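You operate a simulated robot arm through the tools that you are given. There is no shell and no other tool.

You are at the controls of a simulated robot arm. One attempt, no reset.

Task
Plug the sink and run warm water up to about the blue line.
Fine: use the red and the blue lever; the needle ends in the green band; red and blue levers off again. Where these are worked on the way, their far stop is far enough and under half their travel is too little: blue lever.

It is judged by the outcome, as a careful person would: the job done as asked, and still so three seconds after it is handed in. It fails if anything else is knocked over, pushed out of place, dropped, spilled or broken.

Robot
A 6-joint arm with a three-finger gripper, fixed in place. Base frame: the origin is at the foot of the arm, x ahead of it, y to its left, z up. Units: cm, degrees, N and s.
Its first joint turns from -166.0 to 166.0 degrees. Payload 4.89 kg.
The TCP is the grasp point between the finger pads, 3 cm short of the fingertips. In the tool frame z runs along the fingers and y along their closing line. Largest opening 16.4 cm; the body of the gripper starts 12.5 cm behind the TCP.
Orientation is told as [roll, pitch, yaw] about the base's x, y, z axes, in that order, counted from this pose: with the fingers straight down and closing along the base's y, the tool's x points along the base's -x, its y along +y and its z along -z.

Tools
- The arm moves only by the tool jog_arm. Its argument "steps" is one flat list of numbers, 6 for each row, row after row: the shift along the tool's x, y, z in cm, then the turn, a rotation vector about the tool's x, y, z in degrees. In form: [tx, ty, tz, wx, wy, wz, tx, ty, tz, wx, wy, wz, ...]. A call has 1 to 20 rows; each row shifts and turns the commanded pose from where the row before left it, along the tool's axes as they then stand. "fingers" is the opening, from 0 (shut) to 1 (fully open), set as the call begins (left out, the last holds). A row lasts 0.2 s, in which the tool goes at most 5 cm and 8.6 degrees; a call with a longer step from one row to the next is refused whole, and so is a gripper value outside its range. A pose out of reach is approached as far as the arm can. The call stops where the force on the tool passes 90 N (or 10 N more than at its start, if that is more) or the arm is blocked; 0.2 s more then pass. Each finger travels about 10.8 cm/s and halts on what it meets, pressing with about 44 N; the grip force reading is that of the motor and also rises with nothing between the fingers. The clock runs only during rows and for 0.2 s after the last one: add rows that do not move to give the fingers time. It gives the time, the measured TCP pose, the force on the tool (base axes), the opening and the grip force at its end, in the units of the frame above (readings bear some noise), with the torque about the TCP (base axes, N m) and any sound that the robot's microphone picked up.
- Cameras (640 x 400 px; columns grow to the right, rows downward): "scene" is fixed at [21.97, 49.94, 142]; the picture's right is [-0.69, -0.72, 0.00], its down [-0.37, 0.36, -0.86] and it looks along [0.62, -0.59, -0.52] (base axes); focal length 358 px, centre (320, 200). "wrist" rides on the gripper at [7.6, -0.2, -15.2] in the tool frame; the picture's right is [0.02, 1.00, 0.00], its down [-0.88, 0.02, -0.47] and it looks along [-0.47, 0.01, 0.88] (tool axes); focal length 247 px, centre (320, 200). There is no depth. A picture from a camera that has moved, and an enlarged one, comes with that camera's place and axes in the base frame and with its lens.
- snapshot(camera): a new picture of that camera. No time passes.
- move_column(by): slides the trunk up (or, below 0, down) by that many cm; the arm rides with it, the base frame stays. It gives what a move gives, with no picture.
- close_up(camera, box): a new picture of the part [left, top, right, bottom] of that camera's present view, enlarged. No time passes.
- sign_off(): hands the job in; it is judged then, once.

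Nothing tells you positions but the pictures and the camera data. Unless the task says otherwise, let go and move clear before handing in.

The tools are called after "Request:" as a command line: name --argument value ..., lists and objects as JSON in quotes. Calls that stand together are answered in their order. jog_arm: Moves the arm, as the interface text tells. Its arguments: {"type":"object","properties":{"steps":{"type":"array"},"fingers":{"type":"number"}},"required":["steps"]} The other tools are called the same way: move_column (by) slides the trunk up or down; snapshot (camera) takes a picture; close_up (camera, box) takes an enlarged picture of a part of a camera's view; sign_off () hands the job in.

At the start:

```text
clock: 0.0
tcp_pos: [53.23, -29.44, 118.33]
orientation: [-0.1, 0.0, 0.0]
force: [-0.4, 0.2, -0.7]
ft_torque: [0.0, 0.01, 0.01]
finger_gap: 16.41
finger_force: 0.0
trunk travel left (down, up): [-17.5, 21.5]
```

scene: 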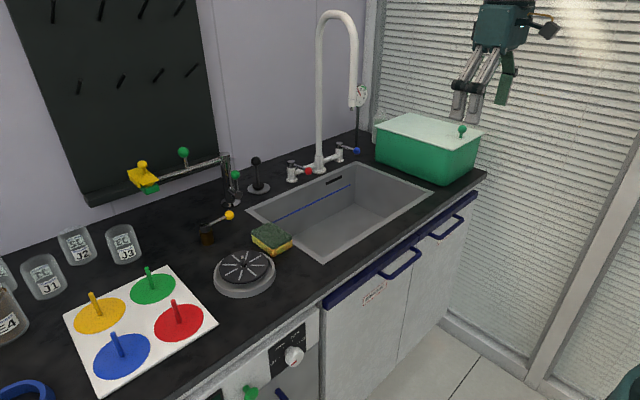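
wrist: 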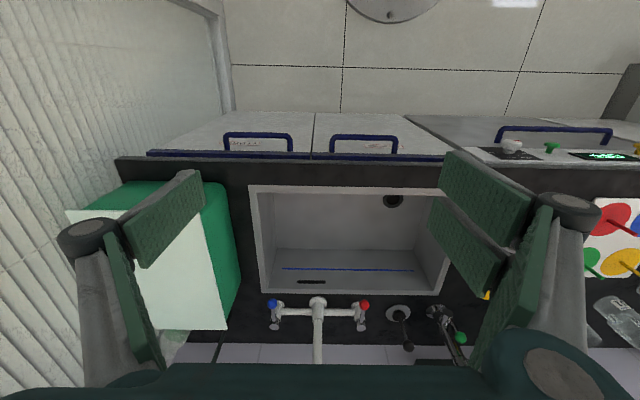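

I see a counter with a sink, a tap with red and blue levers, a dial near the tap, and a black-knobbed item beside it that may be the plug or a pop-up control. I'll look closer before moving.

Request:
close_up --camera "scene" --box '[240, 80, 400, 180]'

Request:
close_up --camera "scene" --box '[190, 140, 350, 240]'

Request:
close_up --camera "wrist" --box '[240, 170, 480, 320]'

Request:
close_up --camera "wrist" --box '[240, 270, 400, 370]'

Request:
close_up --camera "scene" --box '[200, 220, 330, 300]'

Request:
close_up --camera "wrist" --box '[360, 270, 520, 370]'

```text
4.00 times, centred on (320, 130) of scene
camera zoom: at [21.97, 49.94, 142.0], right [-0.69, -0.72, 0.0], down [-0.37, 0.36, -0.86], along [0.62, -0.59, -0.52], focal length 1434 px, centre (320, 480)
```

zoom: 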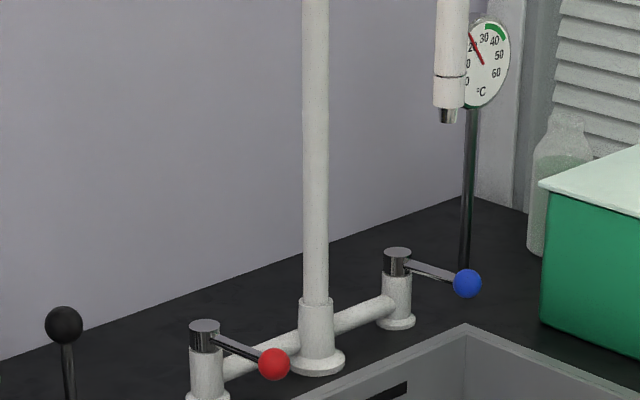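

```text
4.00 times, centred on (270, 190) of scene
camera zoom: at [21.97, 49.94, 142.0], right [-0.69, -0.72, 0.0], down [-0.37, 0.36, -0.86], along [0.62, -0.59, -0.52], focal length 1434 px, centre (520, 240)
```

zoom: 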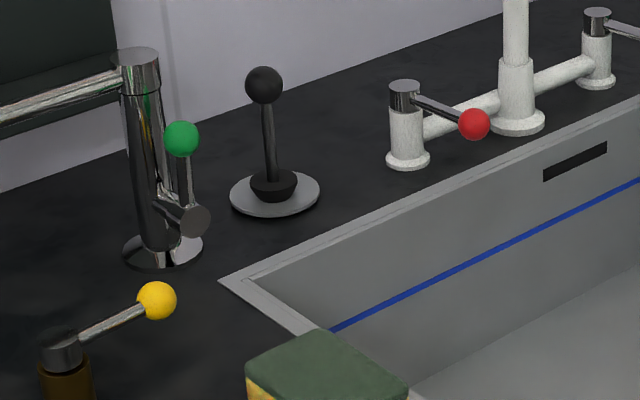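

```text
2.67 times, centred on (360, 245) of wrist
camera zoom: at [45.53, -29.71, 133.47], right [-0.02, 1.0, 0.0], down [0.88, 0.02, 0.47], along [0.47, 0.01, -0.88], focal length 659 px, centre (213, 80)
```

zoom: 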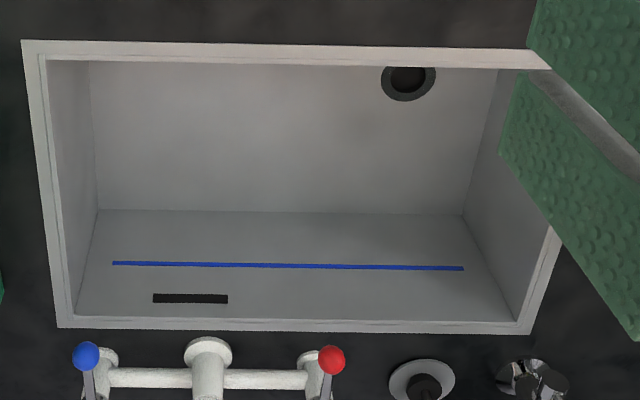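

```text
4.00 times, centred on (320, 320) of wrist
camera zoom: at [45.53, -29.71, 133.47], right [-0.02, 1.0, 0.0], down [0.88, 0.02, 0.47], along [0.47, 0.01, -0.88], focal length 988 px, centre (320, -280)
```

zoom: 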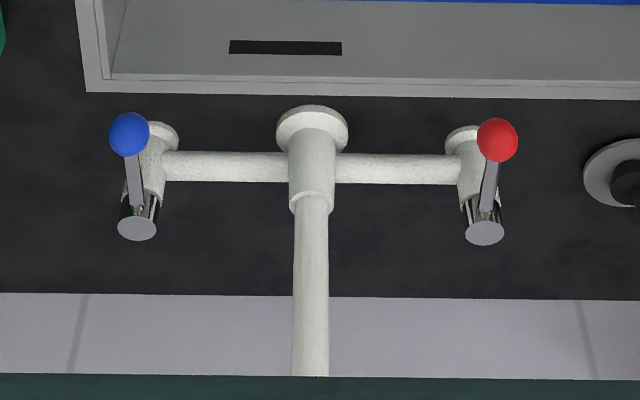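

```text
4.92 times, centred on (265, 260) of scene
camera zoom: at [21.97, 49.94, 142.0], right [-0.69, -0.72, 0.0], down [-0.37, 0.36, -0.86], along [0.62, -0.59, -0.52], focal length 1764 px, centre (591, -95)
```

zoom: 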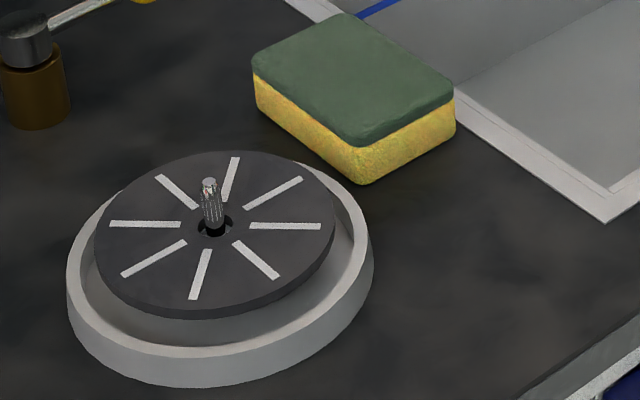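

```text
4.00 times, centred on (440, 320) of wrist
camera zoom: at [45.53, -29.71, 133.47], right [-0.02, 1.0, 0.0], down [0.88, 0.02, 0.47], along [0.47, 0.01, -0.88], focal length 988 px, centre (-160, -280)
```

zoom: 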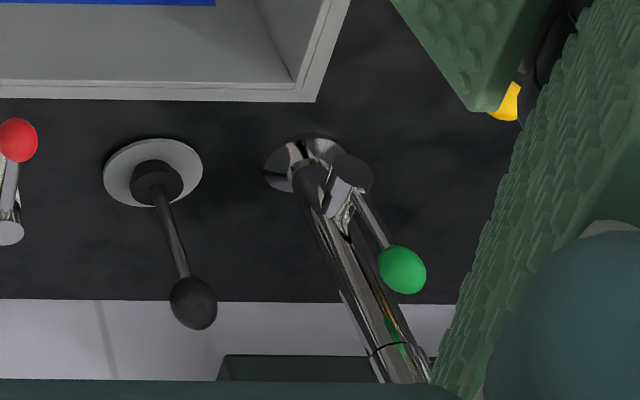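

The red ball is at about (97.9,-17.3,91.1) and the blue ball at (98.2,-40.6,90.8). The black-knobbed rod stands on a disc at (108.5,-5.3), and the drain is near (80,-7) in the sink. The spout hangs at about (91,-29,110). I'll move over the drain side to see what the black knob is.

Request:
jog_arm --steps '[0, 4, 0, 0, 0, 0, 0, 4, 0, 0, 0, 0, 0, 4, 0, 0, 0, 0, 0, 4, 0, 0, 0, 0, -3, 4, 0, 0, 0, 0, -4, 2, 0, 0, 0, 0, -4, 0, 0, 0, 0, 0]'

Request:
snapshot --camera "wrist"

Request:
snapshot --camera "scene"

```text
clock: 1.6
tcp_pos: [64.37, -7.52, 118.34]
orientation: [0.0, 0.1, 0.1]
force: [-1.3, 0.4, 1.9]
ft_torque: [-0.1, -0.3, 0.0]
finger_gap: 16.41
finger_force: 0.1
trunk travel left (down, up): [-17.5, 21.5]
```

```text
taken
camera wrist: at [56.65, -7.7, 133.51], right [-0.02, 1.0, 0.0], down [0.88, 0.02, 0.47], along [0.47, 0.01, -0.88], focal length 247 px, centre (320, 200)
```

wrist: 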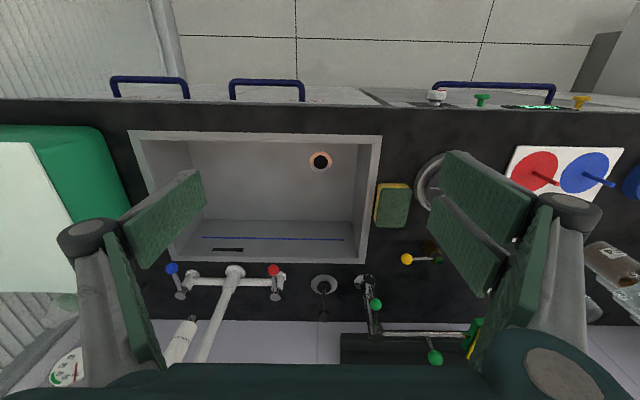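

```text
taken
```

scene: 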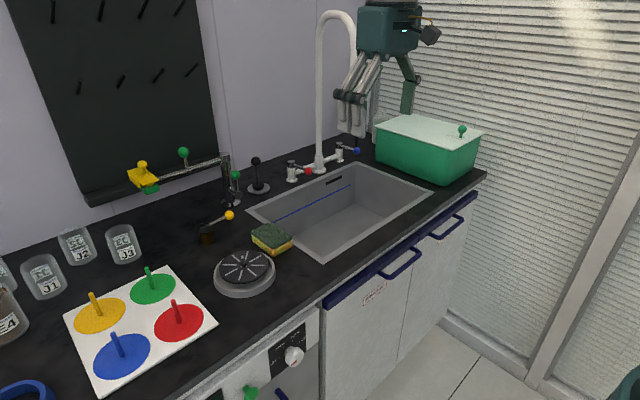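

The drain is now directly below the camera, so I'll zoom in on it and on the black knob.

Request:
close_up --camera "wrist" --box '[280, 130, 360, 190]'

Request:
close_up --camera "wrist" --box '[270, 250, 390, 330]'

Request:
close_up --camera "wrist" --box '[40, 240, 240, 390]'

Request:
close_up --camera "wrist" --box '[320, 220, 480, 370]'

```text
6.67 times, centred on (320, 160) of wrist
camera zoom: at [56.65, -7.7, 133.51], right [-0.02, 1.0, 0.0], down [0.88, 0.02, 0.47], along [0.47, 0.01, -0.88], focal length 1646 px, centre (320, 467)
```

zoom: 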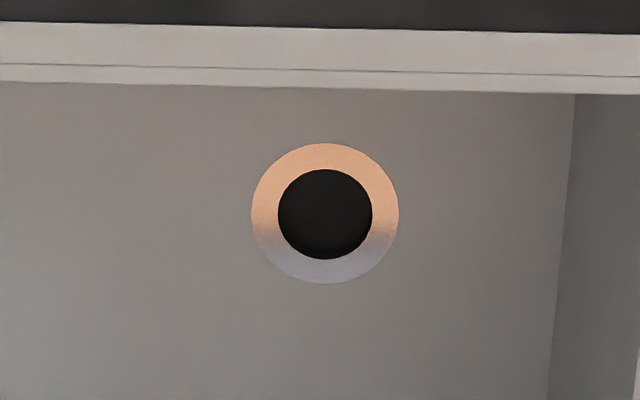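

```text
5.00 times, centred on (330, 290) of wrist
camera zoom: at [56.65, -7.7, 133.51], right [-0.02, 1.0, 0.0], down [0.88, 0.02, 0.47], along [0.47, 0.01, -0.88], focal length 1235 px, centre (270, -250)
```

zoom: 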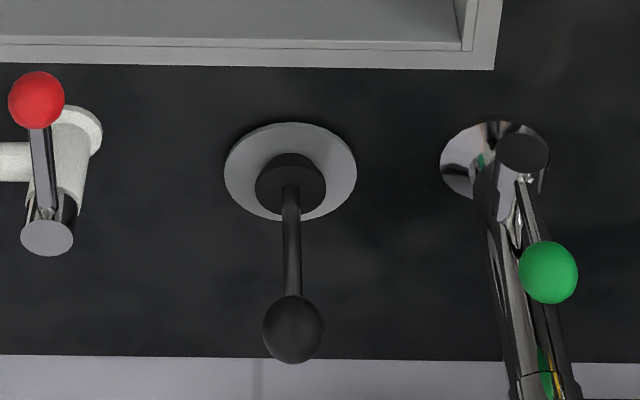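

```text
2.67 times, centred on (140, 315) of wrist
camera zoom: at [56.65, -7.7, 133.51], right [-0.02, 1.0, 0.0], down [0.88, 0.02, 0.47], along [0.47, 0.01, -0.88], focal length 659 px, centre (800, -107)
```

zoom: 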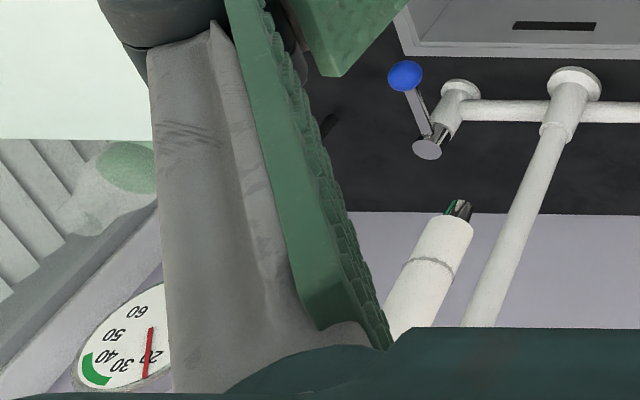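

```text
2.67 times, centred on (400, 295) of wrist
camera zoom: at [56.65, -7.7, 133.51], right [-0.02, 1.0, 0.0], down [0.88, 0.02, 0.47], along [0.47, 0.01, -0.88], focal length 659 px, centre (107, -53)
```

zoom: 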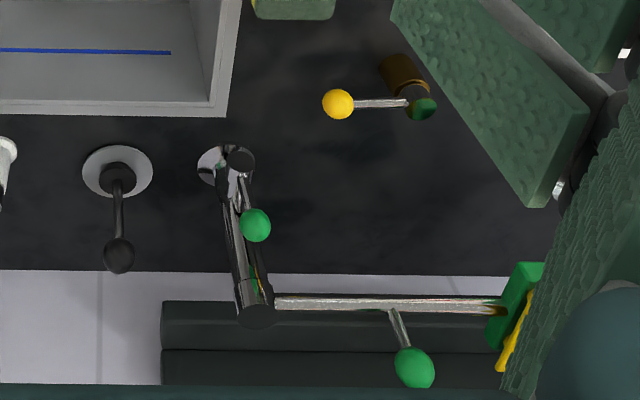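

The drain is an open hole about 4 cm wide at (80.2,-7,66). The black item could be a lift-out plug or a lever, so I'll zoom in further on it.

Request:
close_up --camera "scene" --box '[240, 150, 280, 200]'

Request:
close_up --camera "wrist" --box '[305, 265, 345, 330]'

Request:
close_up --camera "wrist" --box '[305, 145, 337, 175]'

```text
8.00 times, centred on (260, 175) of scene
camera zoom: at [21.97, 49.94, 142.0], right [-0.69, -0.72, 0.0], down [-0.37, 0.36, -0.86], along [0.62, -0.59, -0.52], focal length 2867 px, centre (800, 400)
```

zoom: 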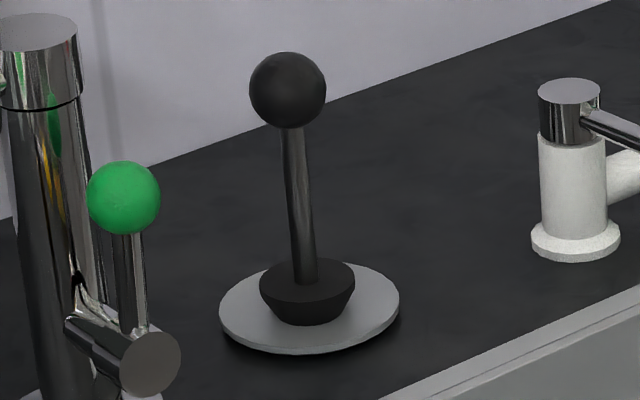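

```text
6.15 times, centred on (325, 298) of wrist
camera zoom: at [56.65, -7.7, 133.51], right [-0.02, 1.0, 0.0], down [0.88, 0.02, 0.47], along [0.47, 0.01, -0.88], focal length 1520 px, centre (289, -400)
```

zoom: 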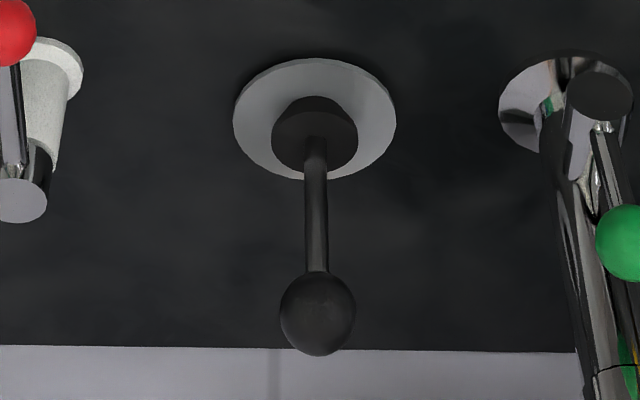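

```text
13.33 times, centred on (321, 160) of wrist
camera zoom: at [56.65, -7.7, 133.51], right [-0.02, 1.0, 0.0], down [0.88, 0.02, 0.47], along [0.47, 0.01, -0.88], focal length 3293 px, centre (307, 733)
```

zoom: 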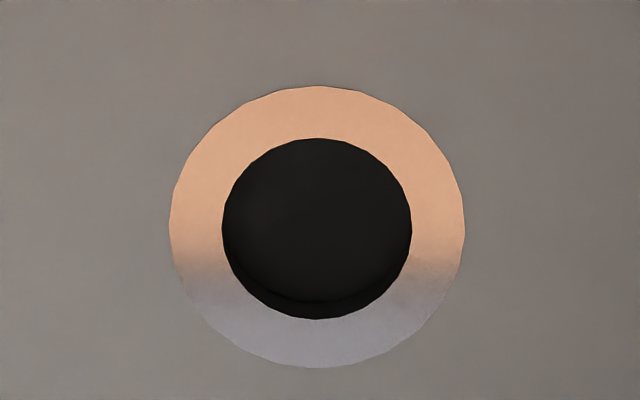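

It's a tapered rubber plug with a ball handle, about 3.8 cm wide, standing on a saucer at (108.5,-5.4). I'll have to lift it and put it in the drain. First I'll test how far the vertical tool reaches at this height, in clear air.

Request:
jog_arm --steps '[-4, 1, 0, 0, 0, 0, -4, 1, 0, 0, 0, 0, -4, 0, 0, 0, 0, 0, -4, 0, 0, 0, 0, 0, -4, 0, 0, 0, 0, 0, -4, 0, 0, 0, 0, 0, -4, 0, 0, 0, 0, 0, -4, 0, 0, 0, 0, 0, -4, 0, 0, 0, 0, 0, -4, 0, 0, 0, 0, 0, -4, 0, 0, 0, 0, 0]' --fingers 0.4

Request:
snapshot --camera "scene"

Request:
snapshot --camera "wrist"

```text
clock: 4.0
tcp_pos: [108.07, -5.55, 118.41]
orientation: [0.0, 0.1, 0.0]
force: [-0.9, -0.1, 1.0]
ft_torque: [0.01, -0.24, -0.01]
finger_gap: 6.54
finger_force: 0.1
trunk travel left (down, up): [-17.5, 21.5]
```

```text
taken
```

scene: 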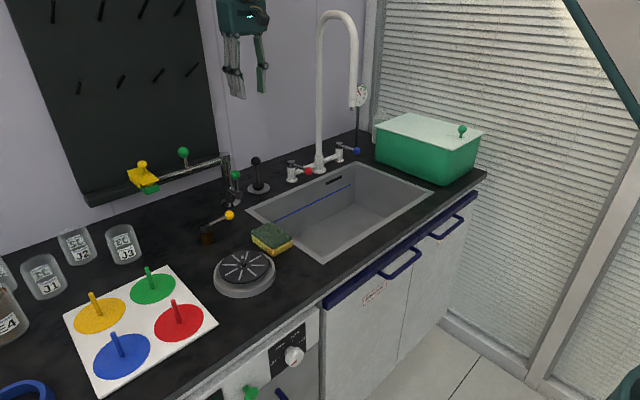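

```text
taken
camera wrist: at [100.38, -5.74, 133.55], right [-0.02, 1.0, 0.0], down [0.88, 0.02, 0.47], along [0.47, 0.01, -0.88], focal length 247 px, centre (320, 200)
```

wrist: 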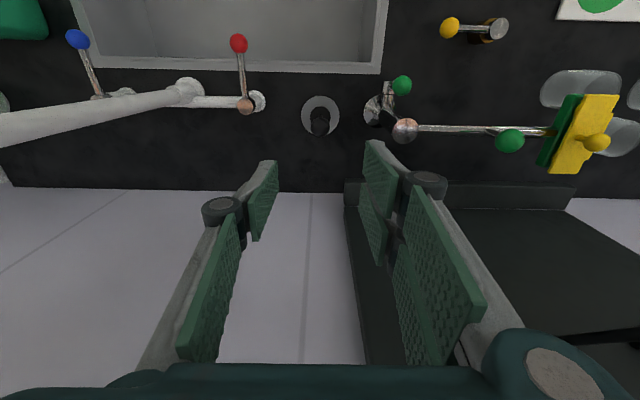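

The tool reaches x=108 at this height, so lowering the column should let a vertical grasp work. I'll zoom in to refine the plug's position.

Request:
close_up --camera "wrist" --box '[280, 80, 440, 180]'

```text
4.00 times, centred on (360, 130) of wrist
camera zoom: at [100.38, -5.74, 133.55], right [-0.02, 1.0, 0.0], down [0.88, 0.02, 0.47], along [0.47, 0.01, -0.88], focal length 988 px, centre (160, 480)
```

zoom: 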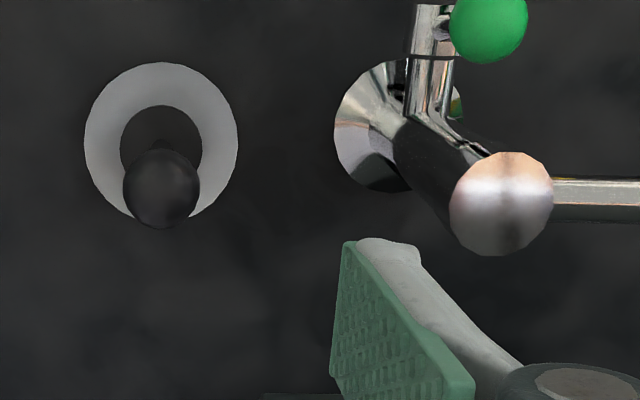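

The plug is at about (108.3,-5.5), with the ball centre near z 94.8 and the chrome post's near surface at y≈3.7. I'll narrow the fingers and lower the column, which leaves the tips just above the ball.

Request:
jog_arm --steps '[-0.2, 0, 0, 0, 0, 0, 0, 0, 0, 0, 0, 0]' --fingers 0.3

Request:
move_column --by -16.5

Request:
snapshot --camera "wrist"

Request:
close_up --camera "scene" --box '[190, 60, 350, 220]'

```text
clock: 4.6
tcp_pos: [108.38, -5.62, 118.34]
orientation: [0.0, 0.0, 0.0]
force: [0.6, -0.1, 0.5]
ft_torque: [0.01, -0.04, -0.04]
finger_gap: 4.97
finger_force: 0.1
trunk travel left (down, up): [-17.5, 21.5]
```

```text
clock: 6.5
tcp_pos: [108.59, -5.6, 101.76]
orientation: [0.1, 0.1, 0.0]
force: [-0.1, -0.4, 0.1]
ft_torque: [-0.02, 0.0, 0.0]
finger_gap: 4.88
finger_force: 0.1
trunk travel left (down, up): [-1.0, 38.0]
```

```text
taken
camera wrist: at [100.71, -5.74, 116.96], right [-0.02, 1.0, 0.0], down [0.88, 0.02, 0.47], along [0.47, 0.01, -0.88], focal length 247 px, centre (320, 200)
```

wrist: 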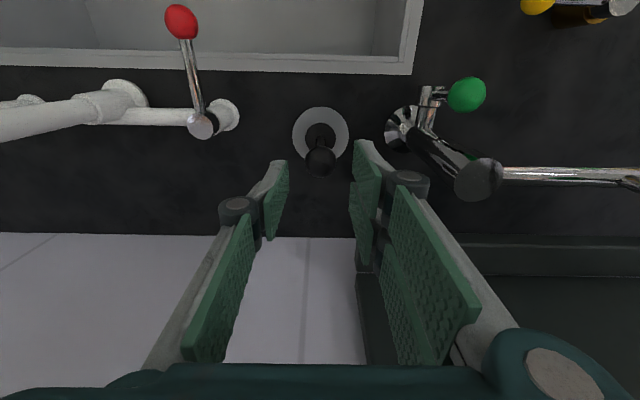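

```text
2.50 times, centred on (270, 140) of scene
camera zoom: at [21.97, 49.94, 142.0], right [-0.69, -0.72, 0.0], down [-0.37, 0.36, -0.86], along [0.62, -0.59, -0.52], focal length 896 px, centre (445, 350)
```

zoom: 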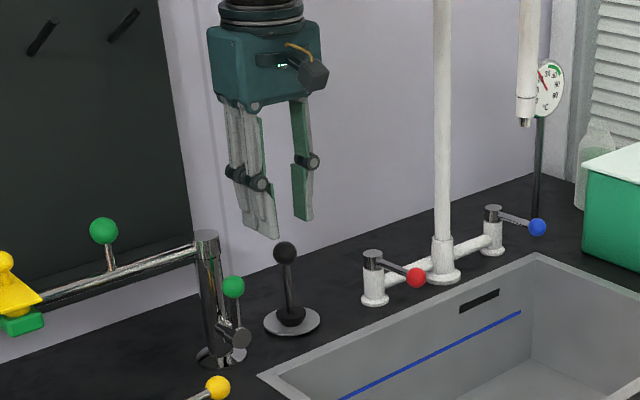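

The tool is centred over the ball. I'll go straight down onto it, then close.

Request:
jog_arm --steps '[0.1, 0, 1.5, 0, 0, 0, 0, 0, 1.5, 0, 0, 0, 0, 0, 1.5, 0, 0, 0, 0, 0, 1.2, 0, 0, 0, 0, 0, 0.6, 0, 0, 0]'

Request:
snapshot --camera "wrist"

Request:
close_up --camera "scene" --box '[210, 100, 310, 220]'

```text
clock: 7.7
tcp_pos: [108.23, -5.48, 95.48]
orientation: [0.0, 0.1, 0.0]
force: [-0.3, 0.8, 0.4]
ft_torque: [0.01, 0.01, -0.03]
finger_gap: 4.9
finger_force: 0.1
trunk travel left (down, up): [-1.0, 38.0]
```

```text
taken
camera wrist: at [100.57, -5.71, 110.62], right [-0.02, 1.0, 0.0], down [0.88, 0.02, 0.47], along [0.47, 0.01, -0.88], focal length 247 px, centre (320, 200)
```

wrist: 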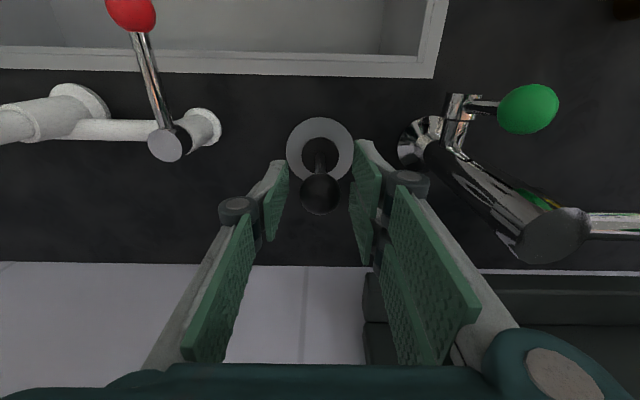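

```text
3.33 times, centred on (260, 160) of scene
camera zoom: at [21.97, 49.94, 142.0], right [-0.69, -0.72, 0.0], down [-0.37, 0.36, -0.86], along [0.62, -0.59, -0.52], focal length 1195 px, centre (520, 333)
```

zoom: 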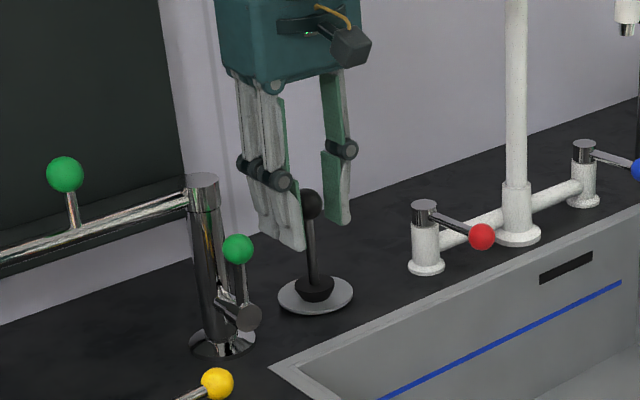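

Request:
jog_arm --steps '[0, 0, 0, 0, 0, 0, 0, 0, 0, 0, 0, 0, 0, 0, 0, 0, 0, 0, 0, 0, 0, 0, 0, 0]' --fingers 0

Request:
jog_arm --steps '[0, 0, -0.5, 0, 0, 0, 0, 0, -0.5, 0, 0, 0, 0, 0, -0.5, 0, 0, 0]'

Request:
snapshot --camera "wrist"

Request:
close_up --camera "scene" --box '[210, 100, 310, 220]'

```text
clock: 8.7
tcp_pos: [108.26, -5.55, 95.56]
orientation: [0.0, 0.0, -0.1]
force: [0.5, -0.5, -0.4]
ft_torque: [0.03, -0.01, -0.01]
finger_gap: 2.73
finger_force: 44.1
trunk travel left (down, up): [-1.0, 38.0]
```

```text
clock: 9.5
tcp_pos: [108.42, -5.5, 96.92]
orientation: [-0.1, 0.0, 0.0]
force: [-0.1, -0.6, -2.3]
ft_torque: [0.0, 0.02, -0.02]
finger_gap: 2.72
finger_force: 43.9
trunk travel left (down, up): [-1.0, 38.0]
```

```text
taken
camera wrist: at [100.66, -5.67, 112.09], right [-0.02, 1.0, 0.0], down [0.88, 0.02, 0.47], along [0.47, 0.01, -0.88], focal length 247 px, centre (320, 200)
```

wrist: 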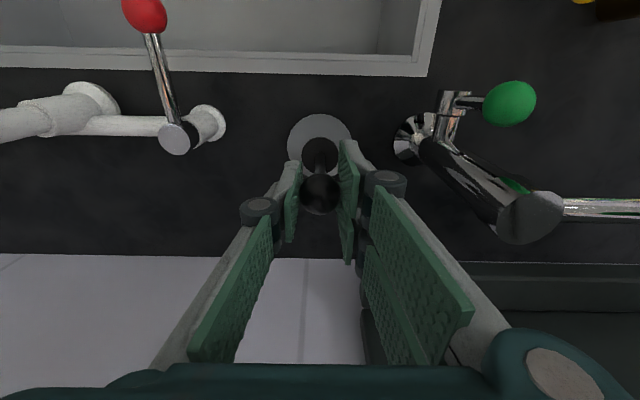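

```text
3.33 times, centred on (260, 160) of scene
camera zoom: at [21.97, 49.94, 142.0], right [-0.69, -0.72, 0.0], down [-0.37, 0.36, -0.86], along [0.62, -0.59, -0.52], focal length 1195 px, centre (520, 333)
```

zoom: 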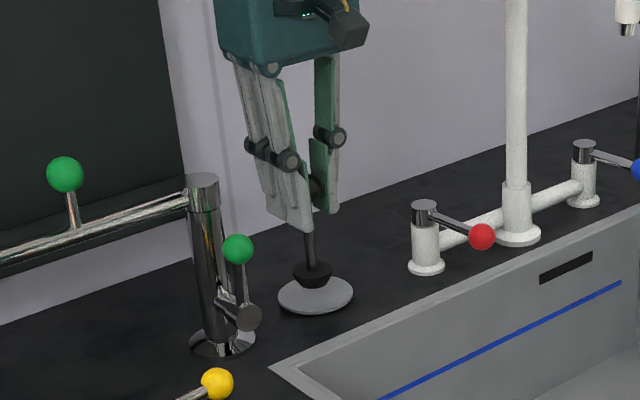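

The plug lifts freely and hangs straight. I'll raise it and carry it over the drain.

Request:
jog_arm --steps '[0, 0, -1.5, 0, 0, 0, 0, 0, -1.5, 0, 0, 0, 0, 0, -1.5, 0, 0, 0, 0, 0, -1.5, 0, 0, 0, 2, 0, -1, 0, 0, 0, 2, 0, 0, 0, 0, 0, 2, 0, 0, 0, 0, 0, 2.2, -0.1, 0, 0, 0, 0, 2.5, -0.2, 0, 0, 0, 0, 2.5, -0.2, 0, 0, 0, 0, 2.5, -0.2, 0, 0, 0, 0, 2.5, -0.2, 0, 0, 0, 0, 2.5, -0.2, 0, 0, 0, 0, 2.5, -0.2, 0, 0, 0, 0, 2.5, -0.2, 0, 0, 0, 0, 1.5, -0.1, 0, 0, 0, 0, 0.8, 0, 0, 0, 0, 0, 0, 0, 0, 0, 0, 0]'

Request:
snapshot --camera "wrist"

Request:
snapshot --camera "scene"

```text
clock: 13.3
tcp_pos: [80.21, -7.24, 103.96]
orientation: [0.0, 0.0, 0.1]
force: [0.2, -0.6, -1.8]
ft_torque: [0.0, -0.03, 0.03]
finger_gap: 2.74
finger_force: 44.3
trunk travel left (down, up): [-1.0, 38.0]
```

```text
taken
camera wrist: at [72.54, -7.39, 119.17], right [-0.02, 1.0, 0.0], down [0.88, 0.02, 0.47], along [0.47, 0.01, -0.88], focal length 247 px, centre (320, 200)
```

wrist: 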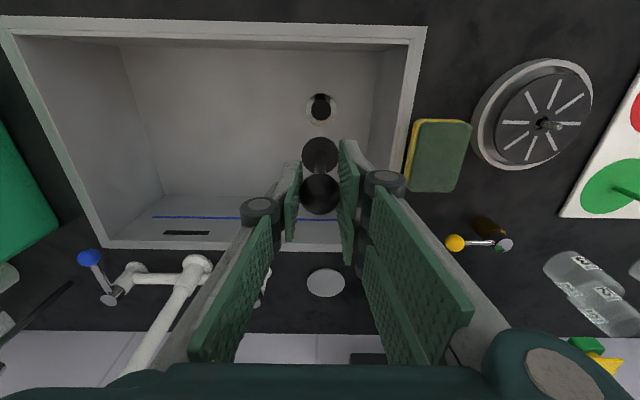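

```text
taken
```

scene: 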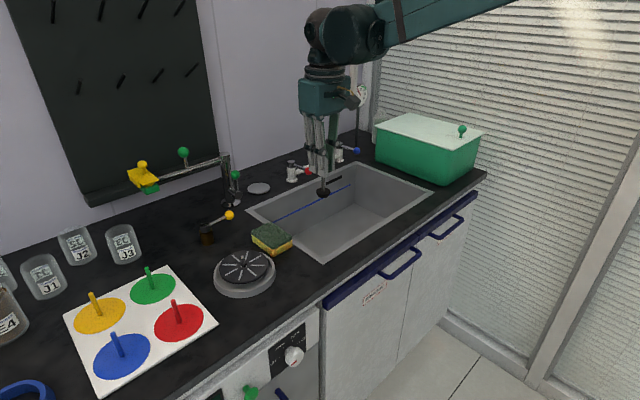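

Request:
close_up --camera "wrist" --box '[280, 80, 360, 220]'

Request:
close_up --camera "wrist" --box '[295, 85, 345, 125]'

```text
2.86 times, centred on (320, 150) of wrist
camera zoom: at [72.54, -7.39, 119.17], right [-0.02, 1.0, 0.0], down [0.88, 0.02, 0.47], along [0.47, 0.01, -0.88], focal length 706 px, centre (320, 343)
```

zoom: 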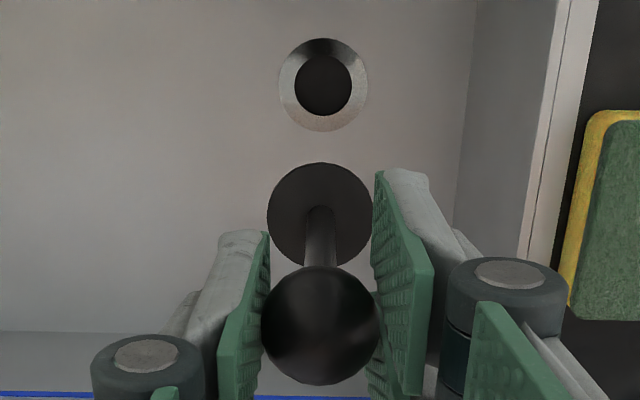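

```text
10.00 times, centred on (320, 105) of wrist
camera zoom: at [72.54, -7.39, 119.17], right [-0.02, 1.0, 0.0], down [0.88, 0.02, 0.47], along [0.47, 0.01, -0.88], focal length 2470 px, centre (320, 1150)
```

zoom: 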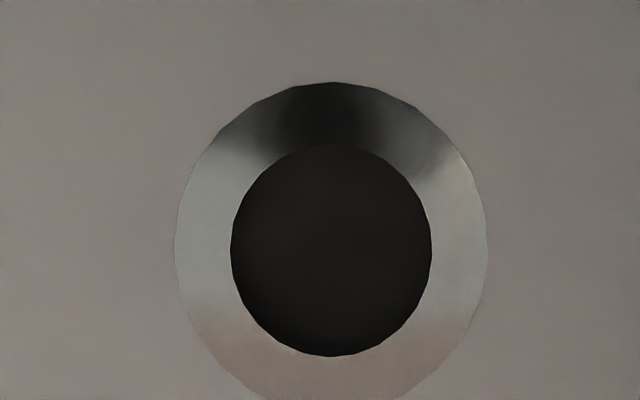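

The drain centre looks to be at about (80.15,-7.05). I'll shift y by +0.2 and go down until the plug is a few cm above it, then look again.

Request:
jog_arm --steps '[0, 0.2, 1.5, 0, 0, 0, 0, 0, 2, 0, 0, 0, 0, 0, 2, 0, 0, 0, 0, 0, 2, 0, 0, 0, 0, 0, 2, 0, 0, 0, 0, 0, 2, 0, 0, 0, 0, 0, 2, 0, 0, 0, 0, 0, 2, 0, 0, 0, 0, 0, 2, 0, 0, 0, 0, 0, 2, 0, 0, 0, 0, 0, 2, 0, 0, 0, 0, 0, 1.5, 0, 0, 0, 0, 0, 0.5, 0, 0, 0]'

Request:
snapshot --camera "wrist"

Request:
close_up --camera "wrist" --box '[280, 90, 360, 220]'

Request:
snapshot --camera "scene"

```text
clock: 16.1
tcp_pos: [80.38, -6.91, 80.44]
orientation: [0.0, -0.1, 0.1]
force: [-0.8, 0.3, -0.4]
ft_torque: [0.0, -0.03, 0.0]
finger_gap: 2.73
finger_force: 44.3
trunk travel left (down, up): [-1.0, 38.0]
```

```text
taken
camera wrist: at [72.66, -7.15, 95.62], right [-0.02, 1.0, 0.0], down [0.88, 0.02, 0.47], along [0.47, 0.01, -0.88], focal length 247 px, centre (320, 200)
```

wrist: 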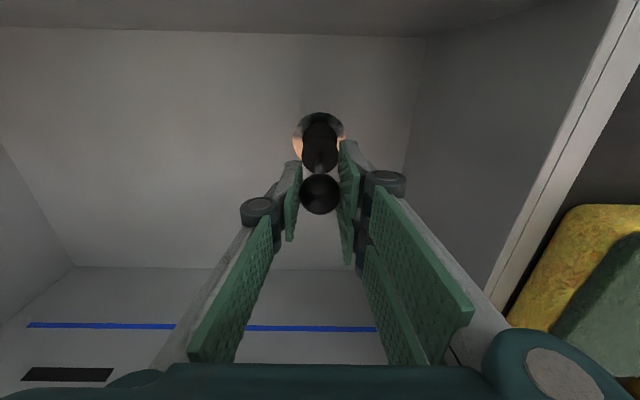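

```text
3.08 times, centred on (320, 155) of wrist
camera zoom: at [72.66, -7.15, 95.62], right [-0.02, 1.0, 0.0], down [0.88, 0.02, 0.47], along [0.47, 0.01, -0.88], focal length 760 px, centre (320, 338)
```

zoom: 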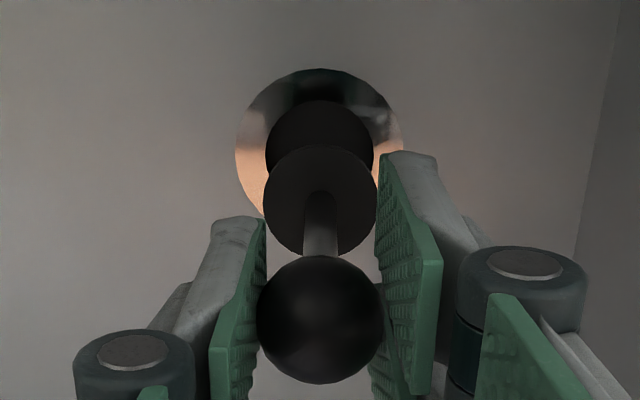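

```text
taken
```

scene: 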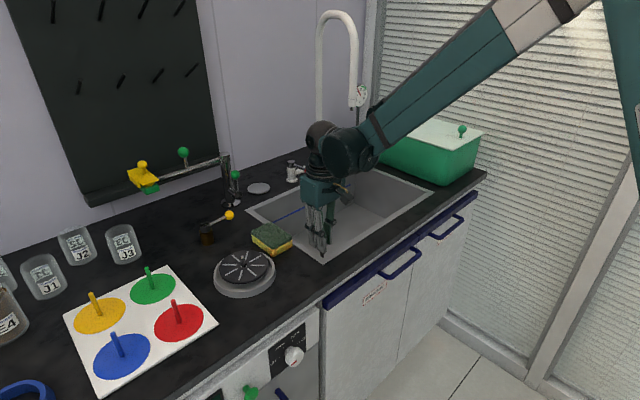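

The plug is aligned with the hole to within about 1 mm. I'll lower it in small steps and watch the force.

Request:
jog_arm --steps '[0, 0, 1, 0, 0, 0, 0, 0, 1, 0, 0, 0, 0, 0, 1, 0, 0, 0, 0, 0, 0.5, 0, 0, 0]'

Request:
jog_arm --steps '[0, 0, 0.4, 0, 0, 0, 0, 0, 0.4, 0, 0, 0]'

Request:
close_up --camera "wrist" --box '[280, 90, 360, 220]'

```text
clock: 17.1
tcp_pos: [80.24, -7.07, 77.0]
orientation: [0.0, 0.0, 0.0]
force: [-13.1, 1.5, 13.1]
ft_torque: [0.06, 0.94, -0.03]
finger_gap: 2.77
finger_force: 44.1
trunk travel left (down, up): [-1.0, 38.0]
```

```text
clock: 17.7
tcp_pos: [80.27, -7.0, 76.31]
orientation: [0.0, -0.1, 0.0]
force: [-1.6, -0.4, 34.3]
ft_torque: [-0.03, -0.17, 0.04]
finger_gap: 2.66
finger_force: 44.4
trunk travel left (down, up): [-1.0, 38.0]
```

```text
3.08 times, centred on (320, 155) of wrist
camera zoom: at [72.58, -7.14, 91.45], right [-0.02, 1.0, 0.0], down [0.88, 0.02, 0.47], along [0.47, 0.01, -0.88], focal length 760 px, centre (320, 338)
```

zoom: 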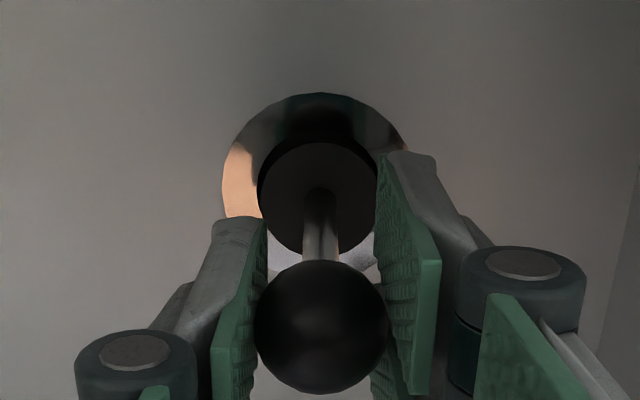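

Contact force is 34 N. I'll look closely to see whether the plug is seated or caught on the edge.

Request:
close_up --camera "wrist" --box '[300, 110, 340, 180]'

Request:
close_up --camera "scene" --box '[280, 170, 380, 270]'

```text
5.71 times, centred on (320, 145) of wrist
camera zoom: at [72.58, -7.14, 91.45], right [-0.02, 1.0, 0.0], down [0.88, 0.02, 0.47], along [0.47, 0.01, -0.88], focal length 1411 px, centre (320, 514)
```

zoom: 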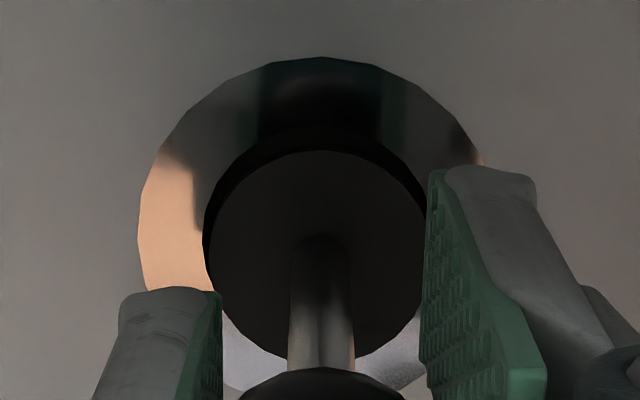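

```text
4.00 times, centred on (330, 220) of scene
camera zoom: at [21.97, 49.94, 142.0], right [-0.69, -0.72, 0.0], down [-0.37, 0.36, -0.86], along [0.62, -0.59, -0.52], focal length 1434 px, centre (280, 120)
```

zoom: 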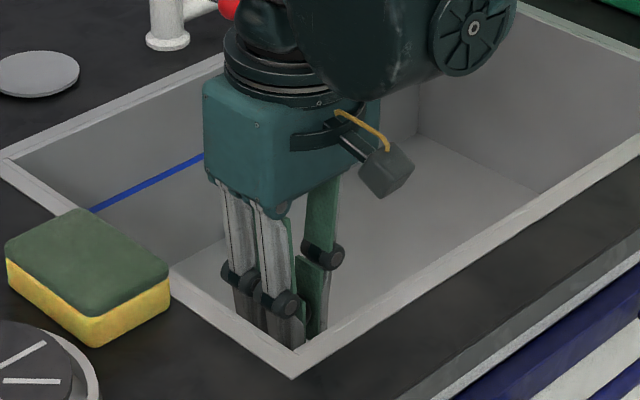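

Request:
jog_arm --steps '[0, 0, 0.3, 0, 0, 0, 0, 0, 0, 0, 0, 0]'

Request:
close_up --camera "wrist" --box '[300, 110, 340, 180]'

```text
clock: 18.3
tcp_pos: [80.28, -6.97, 75.91]
orientation: [0.0, -0.1, 0.0]
force: [-2.1, -1.1, 36.3]
ft_torque: [-0.02, -0.22, -0.02]
finger_gap: 2.63
finger_force: 44.8
trunk travel left (down, up): [-1.0, 38.0]
```

```text
5.71 times, centred on (320, 145) of wrist
camera zoom: at [72.58, -7.13, 91.14], right [-0.02, 1.0, 0.0], down [0.88, 0.02, 0.47], along [0.47, 0.01, -0.88], focal length 1411 px, centre (320, 514)
```

zoom: 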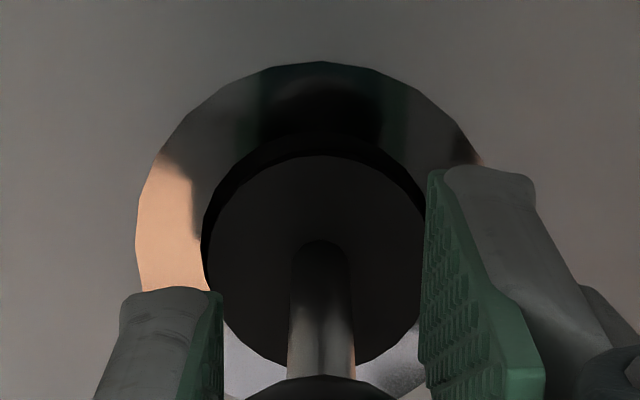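

The plug doesn't move any further; the fingers just slide down the ball, so it's seated firmly. I'll release it and back off to inspect.

Request:
jog_arm --steps '[0, 0, -0.3, 0, 0, 0, 0, 0, 0, 0, 0, 0, 0, 0, 0, 0, 0, 0]' --fingers 0.35

Request:
jog_arm --steps '[0, 0, -1, 0, 0, 0, 0, 0, -2, 0, 0, 0, 0, 0, -3, 0, 0, 0, 0, 0, -4, 0, 0, 0, 0, 0, -4, 0, 0, 0, 0, 0, -4, 0, 0, 0]'

Request:
snapshot --camera "wrist"

Request:
close_up --camera "wrist" --box '[295, 85, 345, 135]'

```text
clock: 19.1
tcp_pos: [80.27, -7.03, 76.21]
orientation: [0.1, 0.1, 0.1]
force: [0.6, 0.1, 0.7]
ft_torque: [0.03, -0.02, -0.03]
finger_gap: 5.73
finger_force: 0.0
trunk travel left (down, up): [-1.0, 38.0]
```

```text
clock: 20.5
tcp_pos: [80.41, -6.82, 94.3]
orientation: [0.0, 0.0, 0.1]
force: [2.2, -0.8, -0.4]
ft_torque: [0.03, 0.23, 0.0]
finger_gap: 5.77
finger_force: 0.1
trunk travel left (down, up): [-1.0, 38.0]
```

```text
taken
camera wrist: at [72.79, -7.15, 109.5], right [-0.02, 1.0, 0.0], down [0.88, 0.02, 0.47], along [0.47, 0.01, -0.88], focal length 247 px, centre (320, 200)
```

wrist: 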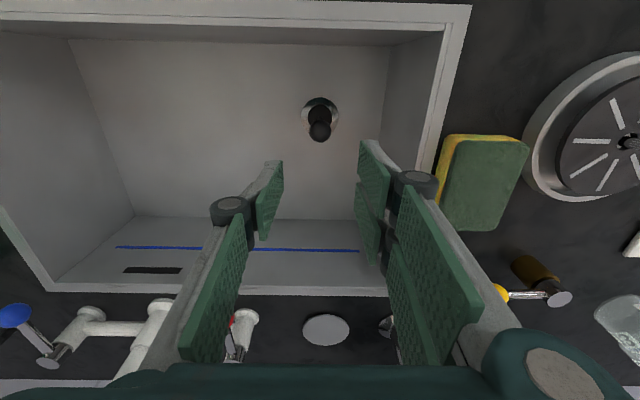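

```text
8.00 times, centred on (320, 110) of wrist
camera zoom: at [72.79, -7.15, 109.5], right [-0.02, 1.0, 0.0], down [0.88, 0.02, 0.47], along [0.47, 0.01, -0.88], focal length 1976 px, centre (320, 920)
```

zoom: 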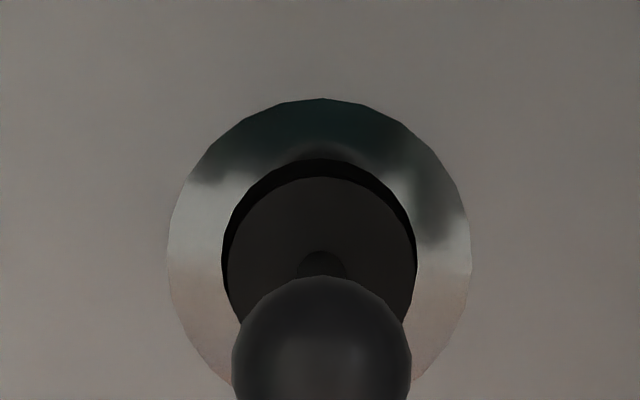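

The plug is standing upright in the hole. To check that it's centred and seated, I'll put the camera straight above it.

Request:
jog_arm --steps '[-2.5, 0, -2, 0, 0, 0, -2.5, 0, -2, 0, 0, 0, -2.4, 0, -2, 0, 0, 0, 0, 0, 0, 0, 0, 0]'

Request:
close_up --camera "wrist" --box '[295, 45, 345, 95]'

Request:
snapshot --camera "wrist"

```text
clock: 21.5
tcp_pos: [87.78, -7.05, 100.1]
orientation: [0.0, 0.0, 0.0]
force: [0.7, 0.5, 0.5]
ft_torque: [0.01, -0.06, 0.01]
finger_gap: 5.74
finger_force: 0.0
trunk travel left (down, up): [-1.0, 38.0]
```

```text
8.00 times, centred on (320, 70) of wrist
camera zoom: at [80.12, -7.12, 115.28], right [-0.02, 1.0, 0.0], down [0.88, 0.02, 0.47], along [0.47, 0.01, -0.88], focal length 1976 px, centre (320, 1240)
```

zoom: 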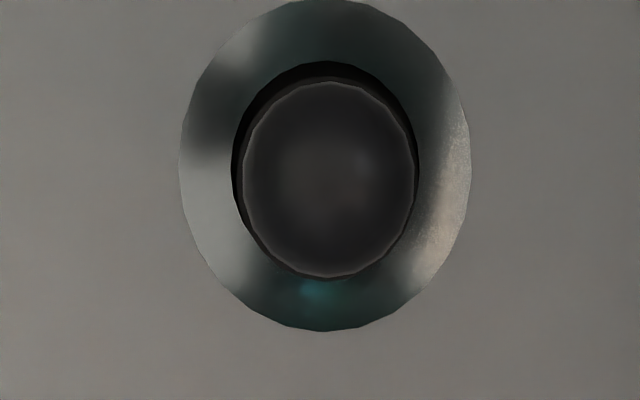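

```text
taken
camera wrist: at [80.12, -7.12, 115.28], right [-0.02, 1.0, 0.0], down [0.88, 0.02, 0.47], along [0.47, 0.01, -0.88], focal length 247 px, centre (320, 200)
```

wrist: 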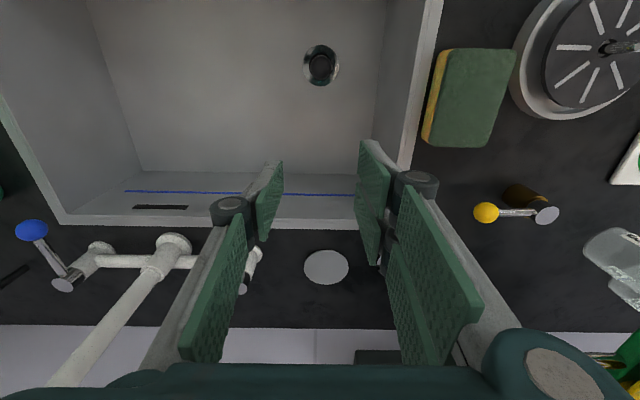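

Request:
close_up --camera "wrist" --box '[306, 50, 336, 84]'

```text
11.76 times, centred on (321, 67) of wrist
camera zoom: at [80.12, -7.12, 115.28], right [-0.02, 1.0, 0.0], down [0.88, 0.02, 0.47], along [0.47, 0.01, -0.88], focal length 2906 px, centre (308, 1765)
```

zoom: 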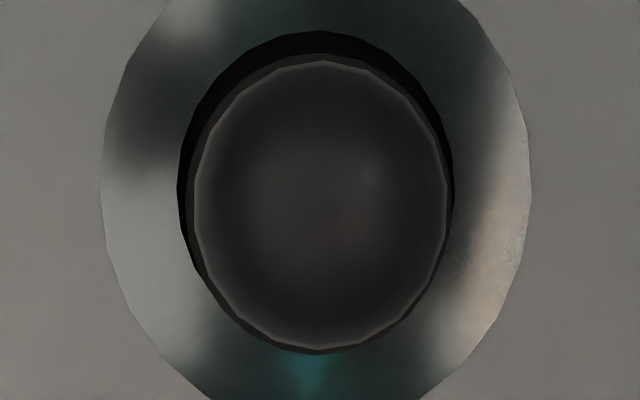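

The plug sits about 2 mm too far toward +x and stands 1–2 mm proud of the ring. I'll regrasp it, centre it and press again.

Request:
jog_arm --steps '[2.5, 0, 2, 0, 0, 0, 2.5, 0, 2, 0, 0, 0, 2.4, 0, 2, 0, 0, 0, 0, 0, 4, 0, 0, 0, 0, 0, 4, 0, 0, 0, 0, 0, 3, 0, 0, 0, 0, 0, 3, 0, 0, 0, 0, 0, 2, 0, 0, 0, 0, 0, 1.5, 0, 0, 0, 0, 0, 0.8, 0, 0, 0, 0, 0, 0, 0, 0, 0]'

Request:
jog_arm --steps '[0, 0, 0, 0, 0, 0, 0, 0, 0, 0, 0, 0, 0, 0, 0, 0, 0, 0]' --fingers 0

```text
clock: 23.9
tcp_pos: [80.25, -6.9, 75.79]
orientation: [0.0, 0.0, -0.1]
force: [-0.2, 0.9, 0.6]
ft_torque: [0.01, 0.03, -0.02]
finger_gap: 5.74
finger_force: 0.0
trunk travel left (down, up): [-1.0, 38.0]
```

```text
clock: 24.7
tcp_pos: [80.43, -6.93, 75.74]
orientation: [0.0, 0.0, 0.0]
force: [-1.0, 1.3, -0.7]
ft_torque: [0.02, 0.0, -0.01]
finger_gap: 2.67
finger_force: 43.7
trunk travel left (down, up): [-1.0, 38.0]
```

Request:
jog_arm --steps '[0, 0, -0.3, 0, 0, 0, 0.25, -0.06, 0, 0, 0, 0, 0, 0, 0.3, 0, 0, 0, 0, 0, 0.2, 0, 0, 0, 0, 0, 0, 0, 0, 0]'

Request:
jog_arm --steps '[0, 0, 0.2, 0, 0, 0, 0, 0, 0, 0, 0, 0]'

Request:
close_up --camera "wrist" --box '[300, 110, 340, 180]'

```text
clock: 25.9
tcp_pos: [80.02, -6.9, 75.82]
orientation: [0.0, -0.1, 0.0]
force: [6.8, -1.9, 25.7]
ft_torque: [0.08, -0.62, -0.06]
finger_gap: 2.63
finger_force: 43.5
trunk travel left (down, up): [-1.0, 38.0]
```

```text
clock: 26.5
tcp_pos: [80.01, -7.08, 75.52]
orientation: [0.0, 0.0, 0.0]
force: [0.5, -1.0, 36.2]
ft_torque: [0.01, 0.23, -0.03]
finger_gap: 2.62
finger_force: 44.2
trunk travel left (down, up): [-1.0, 38.0]
```

```text
5.71 times, centred on (320, 145) of wrist
camera zoom: at [72.32, -7.16, 90.71], right [-0.02, 1.0, 0.0], down [0.88, 0.02, 0.47], along [0.47, 0.01, -0.88], focal length 1411 px, centre (320, 514)
```

zoom: 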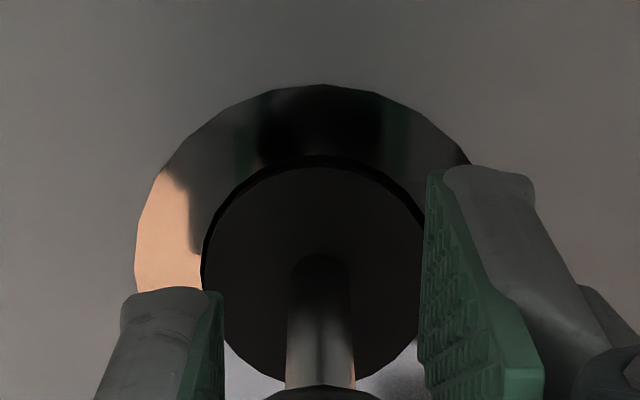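

It's better centred now. I'll release, lift away and check from overhead.

Request:
jog_arm --steps '[0, 0, -0.3, 0, 0, 0, 0, 0, 0, 0, 0, 0, 0, 0, 0, 0, 0, 0]' --fingers 0.35

Request:
jog_arm --steps '[0, 0, -1, 0, 0, 0, 0, 0, -2, 0, 0, 0, 0, 0, -3, 0, 0, 0, 0, 0, -4, 0, 0, 0, 0, 0, -4, 0, 0, 0, 0, 0, -4, 0, 0, 0, -2.5, 0, -2, 0, 0, 0, -2.5, 0, -2, 0, 0, 0, -2.4, 0, -2, 0, 0, 0, -0.2, 0, 0, 0, 0, 0, 0, 0, 0, 0, 0, 0]'

Request:
close_up --camera "wrist" --box '[306, 50, 336, 84]'

Request:
snapshot --camera "wrist"

```text
clock: 27.3
tcp_pos: [80.07, -7.08, 75.68]
orientation: [0.1, -0.1, -0.1]
force: [0.1, -0.5, -0.3]
ft_torque: [-0.01, 0.0, 0.01]
finger_gap: 5.75
finger_force: 0.0
trunk travel left (down, up): [-1.0, 38.0]
```

```text
clock: 29.7
tcp_pos: [87.58, -7.03, 99.83]
orientation: [0.0, -0.1, 0.0]
force: [0.1, -0.1, -0.6]
ft_torque: [0.01, -0.04, -0.04]
finger_gap: 5.74
finger_force: 0.1
trunk travel left (down, up): [-1.0, 38.0]
```

```text
11.76 times, centred on (321, 67) of wrist
camera zoom: at [79.89, -7.15, 114.97], right [-0.02, 1.0, 0.0], down [0.88, 0.02, 0.47], along [0.47, 0.01, -0.88], focal length 2906 px, centre (308, 1765)
```

zoom: 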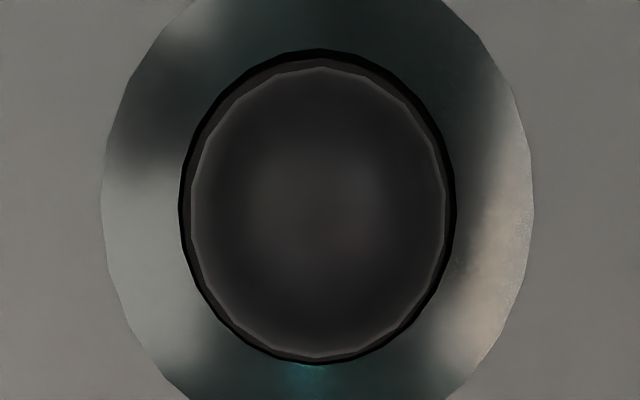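

```text
taken
camera wrist: at [79.89, -7.15, 114.97], right [-0.02, 1.0, 0.0], down [0.88, 0.02, 0.47], along [0.47, 0.01, -0.88], focal length 247 px, centre (320, 200)
```

wrist: 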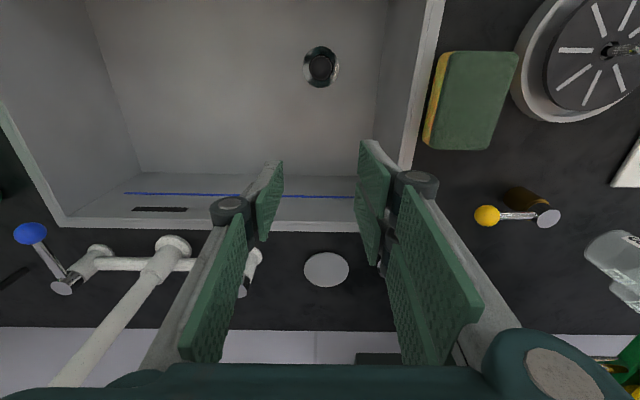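

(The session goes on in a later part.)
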